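You operate a simulated robot arm through the tools that you are given. There is no shell and no other tool. Be economical: measure what you need, move in short steps, check, and stop when the job is done.

The job below is to be done with a simulated robot arm. You get a single attempt, and the scene is never put back.

Task
Take the cream draughts piece from the dining table and put it on top of the pear jar.

Only the result counts: the job must be done as asked and must still hold three seconds after the hand-in. Knocking over, shifting, dropping, spilling or breaking anything else fails it.

Robot
A 7-joint arm with a two-finger parallel gripper, fixed in place. Base frame: the origin is at the foot of the arm, x ahead of it, y to its left, z up. Lengths are in mm, angles in rad, forces in N, time in s.
With the tool pointing down near the work surface it reaches from about 240 to 620 mm from the base axis. Its first joint turns from -1.152 to 1.152 rad. Payload 2.6 kg.
Tool frame: the origin (TCP) lies between the finger pads and is the grasp point; the fingertips stand 30 mm ahead of it; z points along the fingers, y is the line along which they close. Largest opening 94 mm; finger width 28, thickness 10; the body of the gripper, 50 by 96 mm, starts 55 mm behind the TCP.
Orientation is that of the tool frame in the base frame, as a unit quaternion [x, y, z, w]. With the fingers straight down and closing along the base's y, the tool's x points along the base's -x, its y along +y and its z along -z.

Tools
- The arm moves only by the tool nudge_tool. Its argument "deltas" is a list of rows, each a list of 3 entries, a list of its own where there are three numbers: the turn, a rotation vector about the tool's x, y, z in degrees, then the shift along the tool's x, y, z in mm, then the gripper command, from -1 (shut) to 1 (fully open), values between in proportion. In form: [[[rx, ry, rz], [dx, dy, dz], hand], ...]. A call has 1 to 12 rows; each row is the pose to reach, as a shift and turn from the pose commanded when the call began, along the tool's axes at that moment. Each row takes 0.2 s and may step no farther than 50 mm and 0.15 rad from the row before; otherwise, or with a gripper value out of range, the whole call is refused. A pose out of reach is approached as far as the arm can. The call stops where the force on the tool passes 40 N (or 10 N more than at its start, if that is more) or the arm is blocked; 0.2 s more then pass. The fingers move at their own pace (about 72 mm/s each) and stop on an object; they squeeze with about 30 N. The grip force told is the motor's: it shows also when the fingers shut on nothing. Time passes only in rows, and 0.2 s behind the last, so rows that repeat a pose let the fingers close. It gives the time, the measured TCP pose, the force on the tool (base axes), the opening and the grip force at its end, in the units of the frame above (readings bear some noise).
- Cameras (640 x 400 px; columns grow to the right, rows downward): "scene" is fixed at [35.8, 435.4, 562.5]; the picture's right is [-0.76, -0.65, 0.00], its down [-0.39, 0.45, -0.80] and it looks along [0.52, -0.61, -0.59] (base axes); focal length 355 px, centre (320, 200). "wrist" rides on the gripper at [-37, 0, -58] in the tool frame; the picture's right is [0.00, -1.00, 0.00], its down [0.97, 0.00, -0.24] and it looks along [0.24, 0.00, 0.97] (tool axes); focal length 218 px, centre (320, 200).
- camera(camera): a new picture of that camera. It takes no simulated time.
- point_at(camera, pixels): there is no depth. For up to 12 entries [column, row, z] of the newest picture of that camera ("zoom" is the newest enlarged one), the place [x, y] in the base frame at which the ray of that pixel passes the height z, good to about 2 mm. It takes no simulated time.
- zoom(camera, box): a new picture of the part [left, top, right, bottom] of that camera's present view, enlarged. It takes no simulated time.
- close_job(): hands the job in; it is judged then, once.

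Work in short steps. Measure before you move; look again where a grasp or a placing could have gone wrong, and mend it. You have 60 turns and 30 pictures in all, those below and enlarged ones among them. Open the gripper and draw the arm clear of the work before you hand the job in, unless the task says otherwise; then end with one line.

The tools are called after "Call:" as a command line: name --argument value ..., lists and objects as JSON in quotes. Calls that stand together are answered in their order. nudge_tool: Moves the arm, as the interface text tells. Its arguments: {"type":"object","properties":{"deltas":{"type":"array"}},"required":["deltas"]} The other tools are called the same way: camera (camera) takes a picture; point_at (camera, pixels) gives the place at which the rays of pixels pass given heights; zoom (camera, box) takes an enlarged picture of a part of a camera's view; close_job () hands the job in.

At the start:

```text
t: 0.0
eef_pos: [419.0, -7.0, 212.6]
tool_rot: [0.0, 1.0, 0.0, 0.001]
ft_force: [0.6, 0.3, -0.9]
width: 94.1
grasp_force: 0.1
```

scene: 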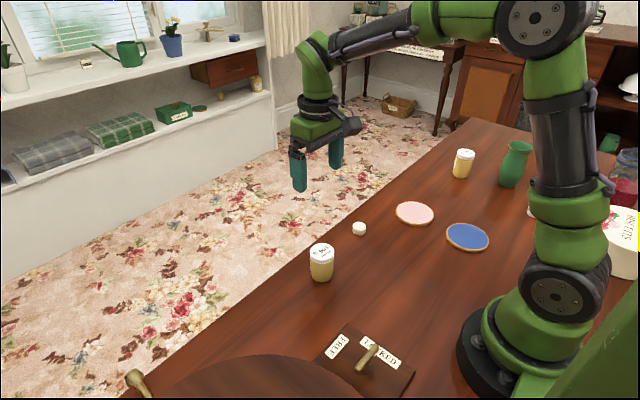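
wrist: 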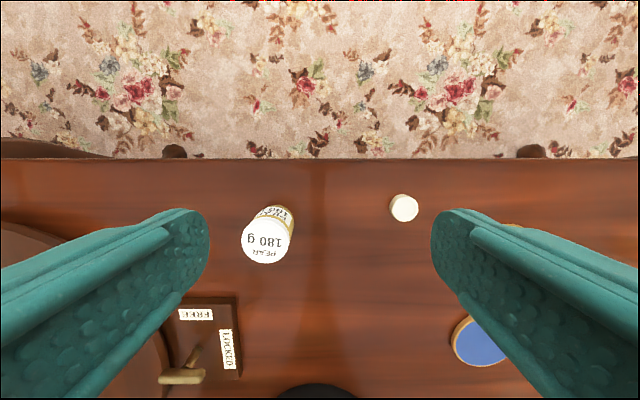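

The wrist picture shows a jar labelled PEAR at (265,240) and a cream disc at (404,208); the scene shows a second jar at (463,163). I zoom in to read the labels and measure.

Call:
zoom --camera "scene" --box '[280, 130, 540, 292]'

Call:
zoom --camera "wrist" --box '[220, 150, 460, 300]'

Call:
point_at --camera "wrist" --pixels '[[404, 208, 0], [404, 208, 12], [265, 243, 60], [265, 243, 70], [265, 243, 50]]'

Call:
point_at --camera "scene" --pixels '[[359, 225, 12], [359, 236, 0], [322, 249, 60], [322, 249, 70], [322, 249, 50], [321, 282, 0]]'

```text
2.46 times, centred on (410, 211) of scene
```

zoom: 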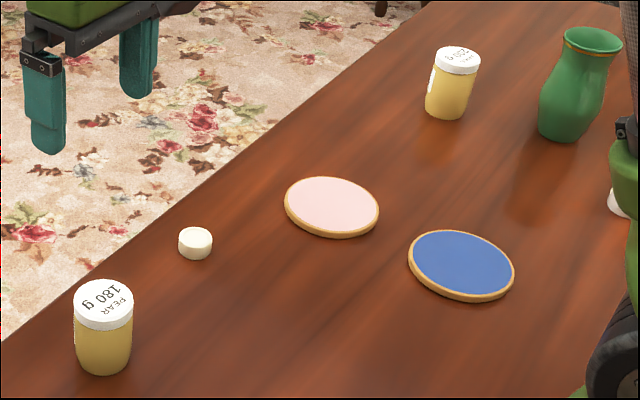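

```text
2.67 times, centred on (340, 225) of wrist
```

zoom: 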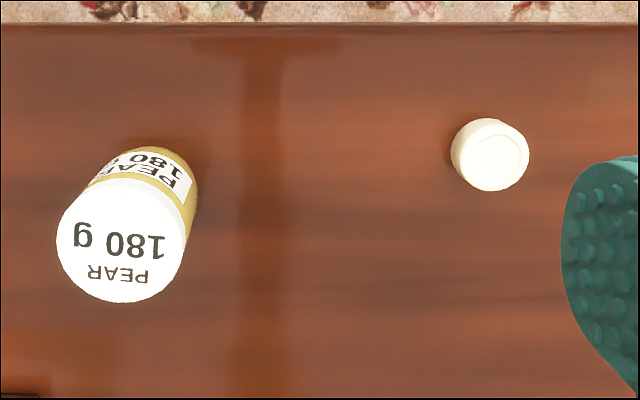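

```text
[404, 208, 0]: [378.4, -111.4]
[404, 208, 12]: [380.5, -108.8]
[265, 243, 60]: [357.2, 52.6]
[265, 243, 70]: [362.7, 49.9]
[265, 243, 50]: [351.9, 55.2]
```

```text
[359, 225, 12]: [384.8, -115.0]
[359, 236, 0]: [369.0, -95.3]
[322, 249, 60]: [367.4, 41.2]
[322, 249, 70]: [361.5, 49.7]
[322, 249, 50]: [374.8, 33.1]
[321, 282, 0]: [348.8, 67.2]
```

The near jar reads PEAR 180 g, top about z=70 near (362,50). I check the other jar's label and refine the disc's position and size.

Call:
zoom --camera "scene" --box '[440, 140, 488, 170]'

Call:
point_at --camera "wrist" --pixels '[[406, 209.5, 10], [406, 209.5, 15], [406, 209.5, 20], [396, 209.5, 15], [418, 209.5, 15], [265, 240, 70], [240.5, 240, 70], [289.5, 240, 70]]'

Call:
point_at --camera "scene" --pixels '[[359.2, 226, 10], [359.2, 226, 15], [359.2, 226, 20], [352.8, 226, 15], [365.8, 226, 15], [359, 236, 0], [321.5, 251, 70], [321.5, 251, 75]]'

```text
13.33 times, centred on (464, 155) of scene
```

zoom: 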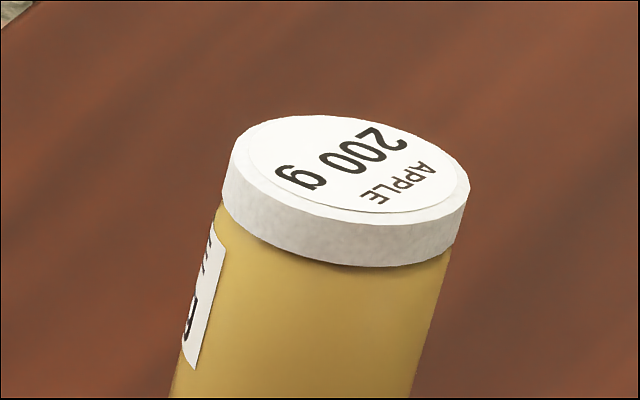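

```text
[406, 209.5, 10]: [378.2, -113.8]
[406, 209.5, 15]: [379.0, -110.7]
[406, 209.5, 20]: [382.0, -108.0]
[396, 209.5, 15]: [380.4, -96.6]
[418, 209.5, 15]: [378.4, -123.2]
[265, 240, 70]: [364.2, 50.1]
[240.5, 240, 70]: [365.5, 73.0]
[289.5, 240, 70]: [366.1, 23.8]
```

```text
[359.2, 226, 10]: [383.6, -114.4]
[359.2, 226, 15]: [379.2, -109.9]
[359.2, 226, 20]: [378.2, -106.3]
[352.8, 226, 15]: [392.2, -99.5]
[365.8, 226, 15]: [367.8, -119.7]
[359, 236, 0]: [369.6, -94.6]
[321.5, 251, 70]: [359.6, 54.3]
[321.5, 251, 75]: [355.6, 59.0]
```

The other jar is APPLE, so the near one is right. The disc is at about (380,-110), top ~z 15, ~28 mm wide; I move above it with a partly closed hand.

Call:
nudge_tool --deltas '[[[0, 0, 0], [10, -26, 20], 0.2], [[0, 0, 0], [20, -52, 42], 0.2], [[0, 0, 0], [30, -78, 65], 0.2], [[0, 0, 0], [39, -103, 87], 0.2], [[0, 0, 0], [39, -103, 92], 0.2]]'

Call:
camera --camera "wrist"

```text
t: 1.2
eef_pos: [378.9, -109.2, 120.9]
tool_rot: [0.001, 1.0, 0.0, 0.0]
ft_force: [-0.9, 0.4, -0.5]
width: 56.3
grasp_force: 0.0
```

```text
24 pictures are left
```

wrist: 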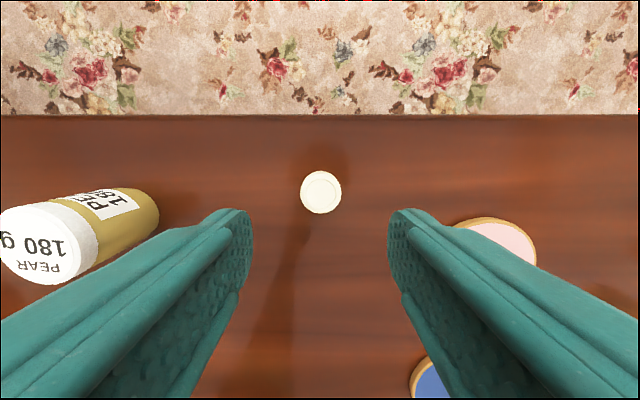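

The disc sits at (321,191), centred between the fingers. I measure it again from here.

Call:
point_at --camera "wrist" --pixels '[[321, 190, 15], [301, 191, 15], [342, 191, 15], [321, 171, 15], [321, 213, 0], [455, 230, 5]]'

Call:
point_at --camera "scene" --pixels '[[395, 214, 5]]'

```text
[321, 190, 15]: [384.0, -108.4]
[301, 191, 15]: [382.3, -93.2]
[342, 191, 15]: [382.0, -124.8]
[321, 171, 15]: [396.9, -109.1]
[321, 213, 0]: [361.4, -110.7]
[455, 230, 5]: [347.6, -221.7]
```

```text
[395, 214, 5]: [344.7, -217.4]
```

Disc centre is about (382,-109), diameter ~30; the coaster is clear (y < -215). I descend to TCP z≈35 (fingertips ~5 above the table).

Call:
nudge_tool --deltas '[[[0, 0, 0], [-3, 0, 30], 0.2], [[0, 0, 0], [-3, 0, 60], 0.2], [[0, 0, 0], [-3, 0, 78], 0.2], [[0, 0, 0], [-3, 0, 86], 0.2]]'

Call:
camera --camera "wrist"

```text
t: 2.2
eef_pos: [382.0, -109.8, 33.9]
tool_rot: [0.002, 1.0, 0.0, 0.0]
ft_force: [0.8, 0.1, -0.3]
width: 56.3
grasp_force: 0.1
```

```text
23 pictures are left
```

wrist: 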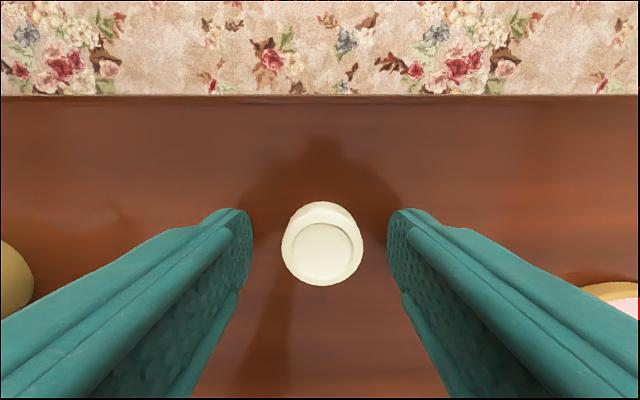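

The disc top centre (322,252) works out to x≈380, so I shift 2 mm back and close.

Call:
nudge_tool --deltas '[[[0, 0, 0], [2, 0, 0], 0.2], [[0, 0, 0], [2, 0, 0], -0.3], [[0, 0, 0], [2, 0, 0], -1], [[0, 0, 0], [2, 0, 0], -1], [[0, 0, 0], [2, 0, 0], -1]]'

```text
t: 3.4
eef_pos: [381.0, -109.1, 34.8]
tool_rot: [-0.001, 1.0, 0.0, 0.0]
ft_force: [-0.6, -0.1, -0.4]
width: 26.6
grasp_force: 30.3
```

Gripped at 26.6 mm width with 30 N. I lift straight up to about z=155 and look.

Call:
nudge_tool --deltas '[[[0, 0, 0], [0, 0, -20], -1], [[0, 0, 0], [0, 0, -50], -1], [[0, 0, 0], [0, 0, -85], -1], [[0, 0, 0], [0, 0, -115], -1], [[0, 0, 0], [0, 0, -120], -1]]'

Call:
camera --camera "wrist"

Call:
zoom --camera "scene" --box '[270, 120, 430, 290]'

```text
t: 4.6
eef_pos: [380.5, -110.1, 155.0]
tool_rot: [0.001, 1.0, 0.0, 0.0]
ft_force: [0.5, 0.7, -0.6]
width: 26.6
grasp_force: 30.3
```

```text
22 pictures are left
```

wrist: 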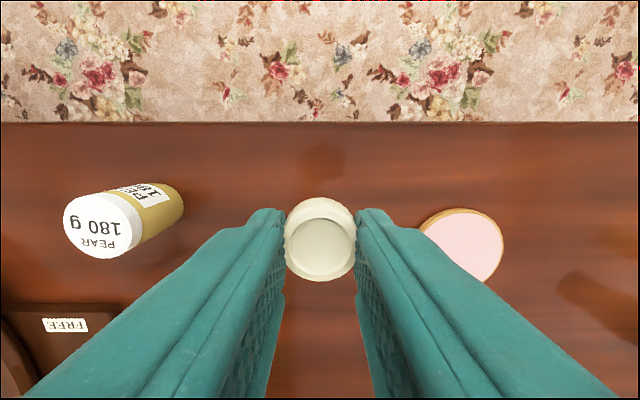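

```text
2.35 times, centred on (350, 205) of scene
```

zoom: 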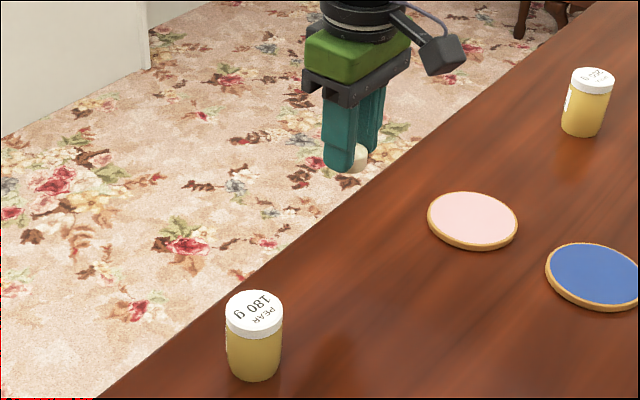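

The disc is held and centred (row 247). I carry it at z=155 to above the jar at about (363,50), short of lowering, and look again.

Call:
nudge_tool --deltas '[[[0, 0, 0], [2, 20, 0], -1], [[0, 0, 0], [5, 50, 0], -1], [[0, 0, 0], [9, 85, 0], -1], [[0, 0, 0], [13, 120, 0], -1], [[0, 0, 0], [16, 148, 0], -1], [[0, 0, 0], [17, 160, 0], -1], [[0, 0, 0], [17, 160, 0], -1]]'

Call:
camera --camera "wrist"

Call:
zoom --camera "scene" --box '[260, 160, 388, 290]'

```text
t: 6.2
eef_pos: [362.3, 53.1, 155.8]
tool_rot: [0.0, 1.0, 0.001, 0.0]
ft_force: [-0.8, -0.2, -0.9]
width: 26.3
grasp_force: 30.3
```

```text
20 pictures are left
```

wrist: 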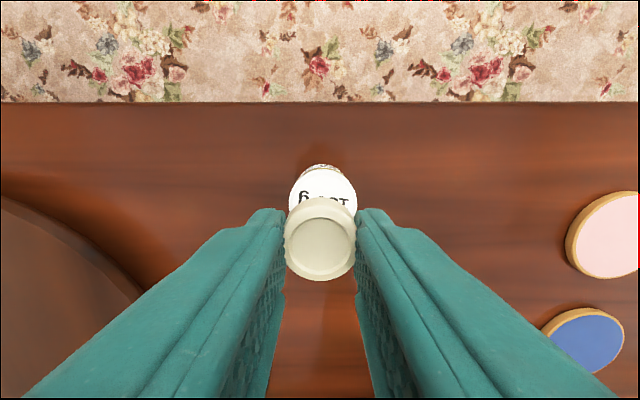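

```text
3.08 times, centred on (324, 225) of scene
```

zoom: 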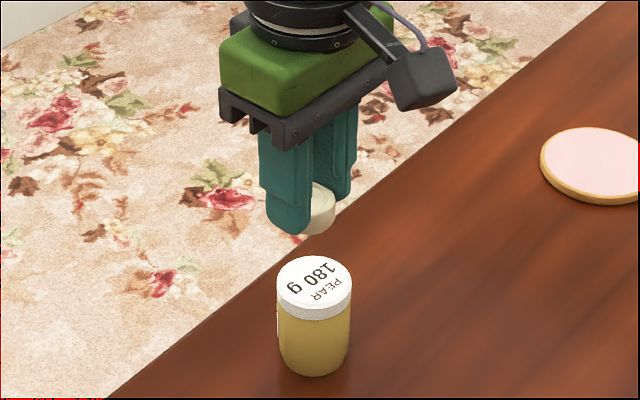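

The lid spans columns 288–357 in the wrist view; in the zoom its top ellipse is centred near (314,280). I measure the lid centre and height from both.

Call:
point_at --camera "zoom" --pixels '[[314.5, 281, 64], [314.5, 281, 68], [314.5, 281, 72], [314.5, 281, 76], [277, 281, 70], [352, 281, 70], [314, 376, 0]]'

Call:
point_at --camera "wrist" --pixels '[[322, 170, 68], [322, 170, 72], [288, 203, 70], [357, 203, 70]]'

```text
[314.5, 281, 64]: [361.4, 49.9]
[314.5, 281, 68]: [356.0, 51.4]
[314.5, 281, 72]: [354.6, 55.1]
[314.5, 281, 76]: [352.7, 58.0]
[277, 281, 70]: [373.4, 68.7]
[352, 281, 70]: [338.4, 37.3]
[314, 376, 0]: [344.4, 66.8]
```

```text
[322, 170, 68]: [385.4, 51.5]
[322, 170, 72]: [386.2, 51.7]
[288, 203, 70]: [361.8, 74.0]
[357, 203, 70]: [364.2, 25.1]
```

Lid centre ≈ (361,50), top at roughly z=65–70. I lower to TCP z≈115 (disc bottom ~80) with a small correction, then check.

Call:
nudge_tool --deltas '[[[0, 0, 0], [1, -1, -1], -1], [[0, 0, 0], [1, -1, 20], -1], [[0, 0, 0], [1, -1, 40], -1], [[0, 0, 0], [1, -1, 40], -1]]'

Call:
camera --camera "wrist"

Call:
zoom --camera "scene" --box '[280, 200, 376, 290]'

```text
t: 7.2
eef_pos: [362.1, 51.2, 113.8]
tool_rot: [0.001, 1.0, 0.0, 0.001]
ft_force: [-1.1, 0.1, -0.2]
width: 26.5
grasp_force: 29.8
```

```text
18 pictures are left
```

wrist: 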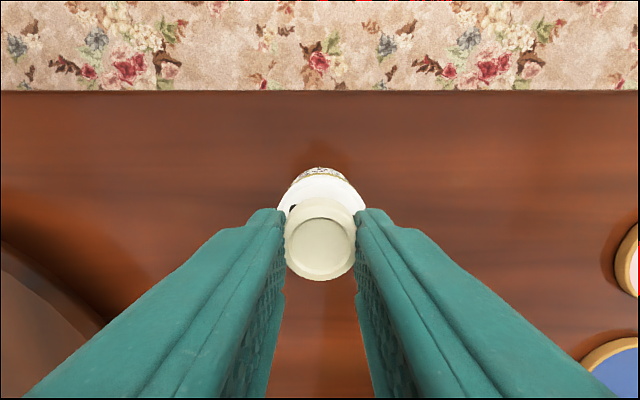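

```text
4.44 times, centred on (328, 245) of scene
```

zoom: 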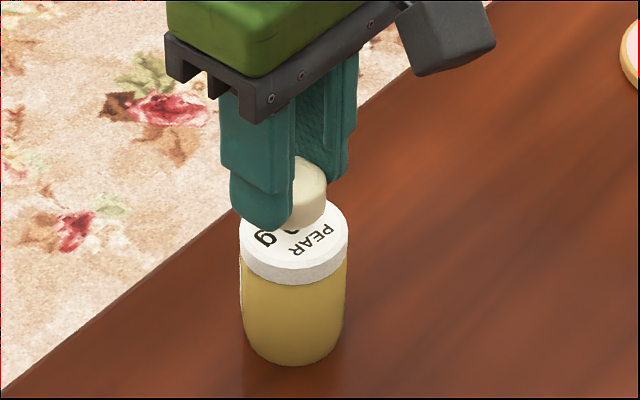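

Aligned over the lid. I go down gently, 3 mm per row, reading the force.

Call:
nudge_tool --deltas '[[[0, 0, 0], [0, 0, 3], -1], [[0, 0, 0], [0, 0, 6], -1], [[0, 0, 0], [0, 0, 7], -1]]'

Call:
zoom --camera "scene" --box '[280, 200, 376, 290]'

```text
t: 8.0
eef_pos: [363.3, 50.8, 107.3]
tool_rot: [0.001, 1.0, 0.0, 0.001]
ft_force: [1.0, 0.5, 0.5]
width: 26.2
grasp_force: 30.0
```

```text
4.44 times, centred on (328, 245) of scene
```

zoom: 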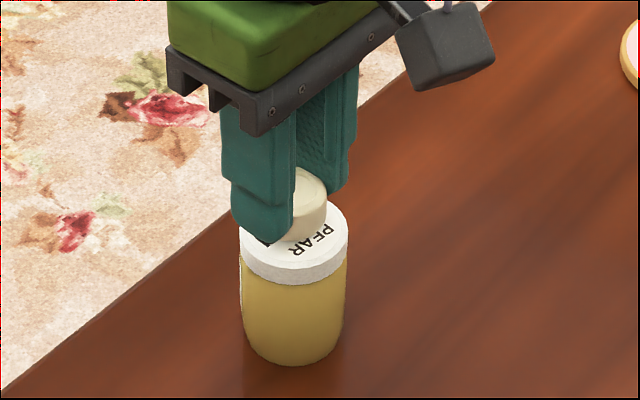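

No contact yet; from the picture about 4 mm remain. I continue in 1 mm rows.

Call:
nudge_tool --deltas '[[[0, 0, 0], [0, 0, 1], -1], [[0, 0, 0], [0, 0, 2], -1], [[0, 0, 0], [0, 0, 3], -1]]'

```text
t: 8.8
eef_pos: [362.7, 49.1, 103.5]
tool_rot: [0.002, 1.0, 0.0, 0.0]
ft_force: [0.2, -0.1, 0.2]
width: 26.2
grasp_force: 30.1
```

Still no force at z≈104; one more millimetre or so at a time.

Call:
nudge_tool --deltas '[[[0, 0, 0], [0, 0, 0.7], -1], [[0, 0, 0], [0, 0, 1.4], -1]]'

Call:
zoom --camera "scene" --box '[280, 200, 376, 290]'

```text
t: 9.4
eef_pos: [362.3, 49.0, 104.1]
tool_rot: [0.0, 1.0, 0.0, 0.001]
ft_force: [0.7, 0.4, -1.0]
width: 26.4
grasp_force: 30.4
```

```text
4.44 times, centred on (328, 245) of scene
```

zoom: 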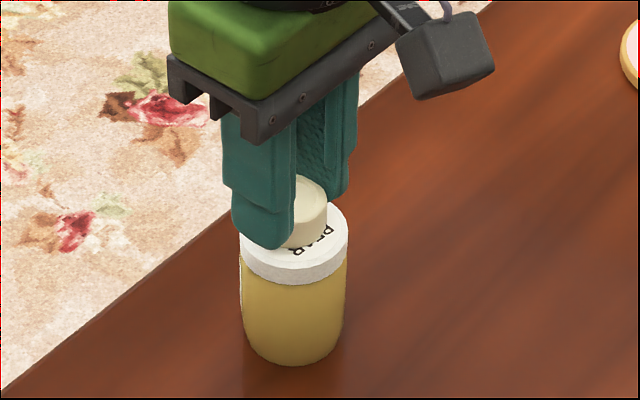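

The disc's lower edge is now at row ~249, almost on the lid. Another 1.5 mm, watching for force.

Call:
nudge_tool --deltas '[[[0, 0, 0], [0, 0, 0.7], -1], [[0, 0, 0], [0, 0, 1.4], -1]]'

```text
t: 10.0
eef_pos: [362.5, 49.1, 101.2]
tool_rot: [0.0, 1.0, -0.001, 0.001]
ft_force: [-0.5, -0.2, 2.6]
width: 26.3
grasp_force: 29.7
```

Force rose to 2.6 N in z, likely first contact. I press 0.5 mm more to confirm.

Call:
nudge_tool --deltas '[[[0, 0, 0], [0, 0, 0.5], -1], [[0, 0, 0], [0, 0, 0.5], -1]]'

```text
t: 10.6
eef_pos: [362.9, 49.3, 101.1]
tool_rot: [0.0, 1.0, 0.0, 0.001]
ft_force: [-1.7, -0.3, 6.5]
width: 26.1
grasp_force: 30.1
```

Contact is confirmed (6.5 N). I open gradually in place, to a moderate width, then look.

Call:
nudge_tool --deltas '[[[0, 0, 0], [0, 0, 0], -0.4], [[0, 0, 0], [0, 0, 0], -0.2], [[0, 0, 0], [0, 0, 0], 0], [[0, 0, 0], [0, 0, 0], 0]]'

Call:
zoom --camera "scene" --box '[280, 200, 376, 290]'

```text
t: 11.6
eef_pos: [360.9, 49.7, 100.8]
tool_rot: [0.0, 1.0, 0.001, -0.001]
ft_force: [-0.1, 1.1, 0.7]
width: 46.9
grasp_force: 0.1
```

```text
4.44 times, centred on (328, 245) of scene
```

zoom: 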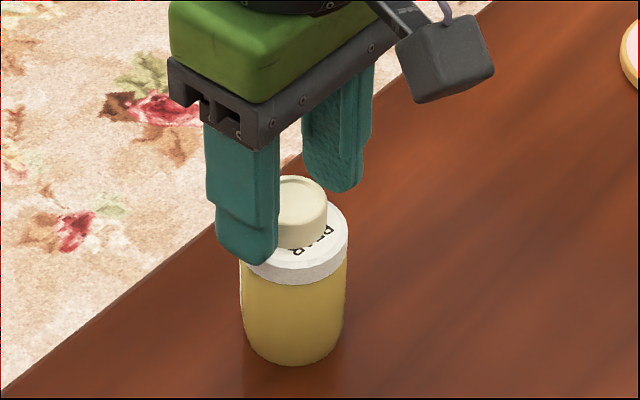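

The disc rests on the lid, clear of both fingers. I rise straight up well clear and check.

Call:
nudge_tool --deltas '[[[0, 0, 0], [0, 0, -15], 0], [[0, 0, 0], [0, 0, -45], 0], [[0, 0, 0], [0, 0, -80], 0.3], [[0, 0, 0], [0, 0, -110], 0.6], [[0, 0, 0], [0, 0, -110], 0.6]]'

Call:
camera --camera "wrist"

Call:
zoom --camera "scene" --box '[280, 200, 376, 290]'

```text
t: 12.8
eef_pos: [361.0, 49.3, 211.9]
tool_rot: [0.0, 1.0, 0.0, 0.0]
ft_force: [0.1, 0.3, -0.1]
width: 75.0
grasp_force: 0.0
```

```text
13 pictures are left
```

wrist: 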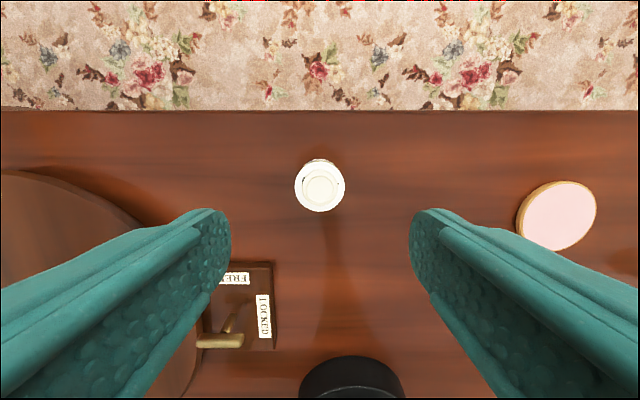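

```text
4.44 times, centred on (328, 245) of scene
```

zoom: 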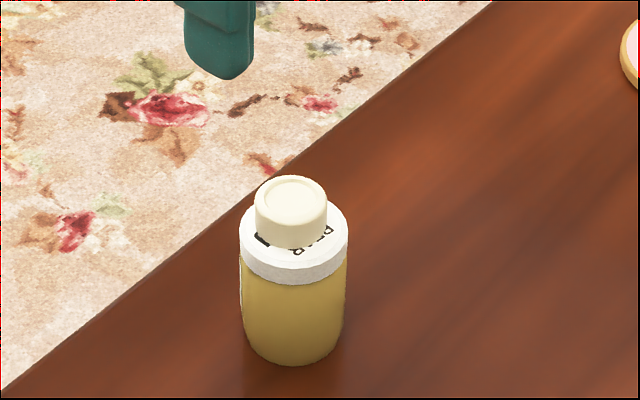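

The disc sits centred on the PEAR lid, and the hand is open and clear at z=212. I hand in.

Call:
close_job

```text
The job is handed in.
```

The cream draughts piece is resting centred on the lid of the pear jar; nothing else was touched, and the arm is open and clear above it.
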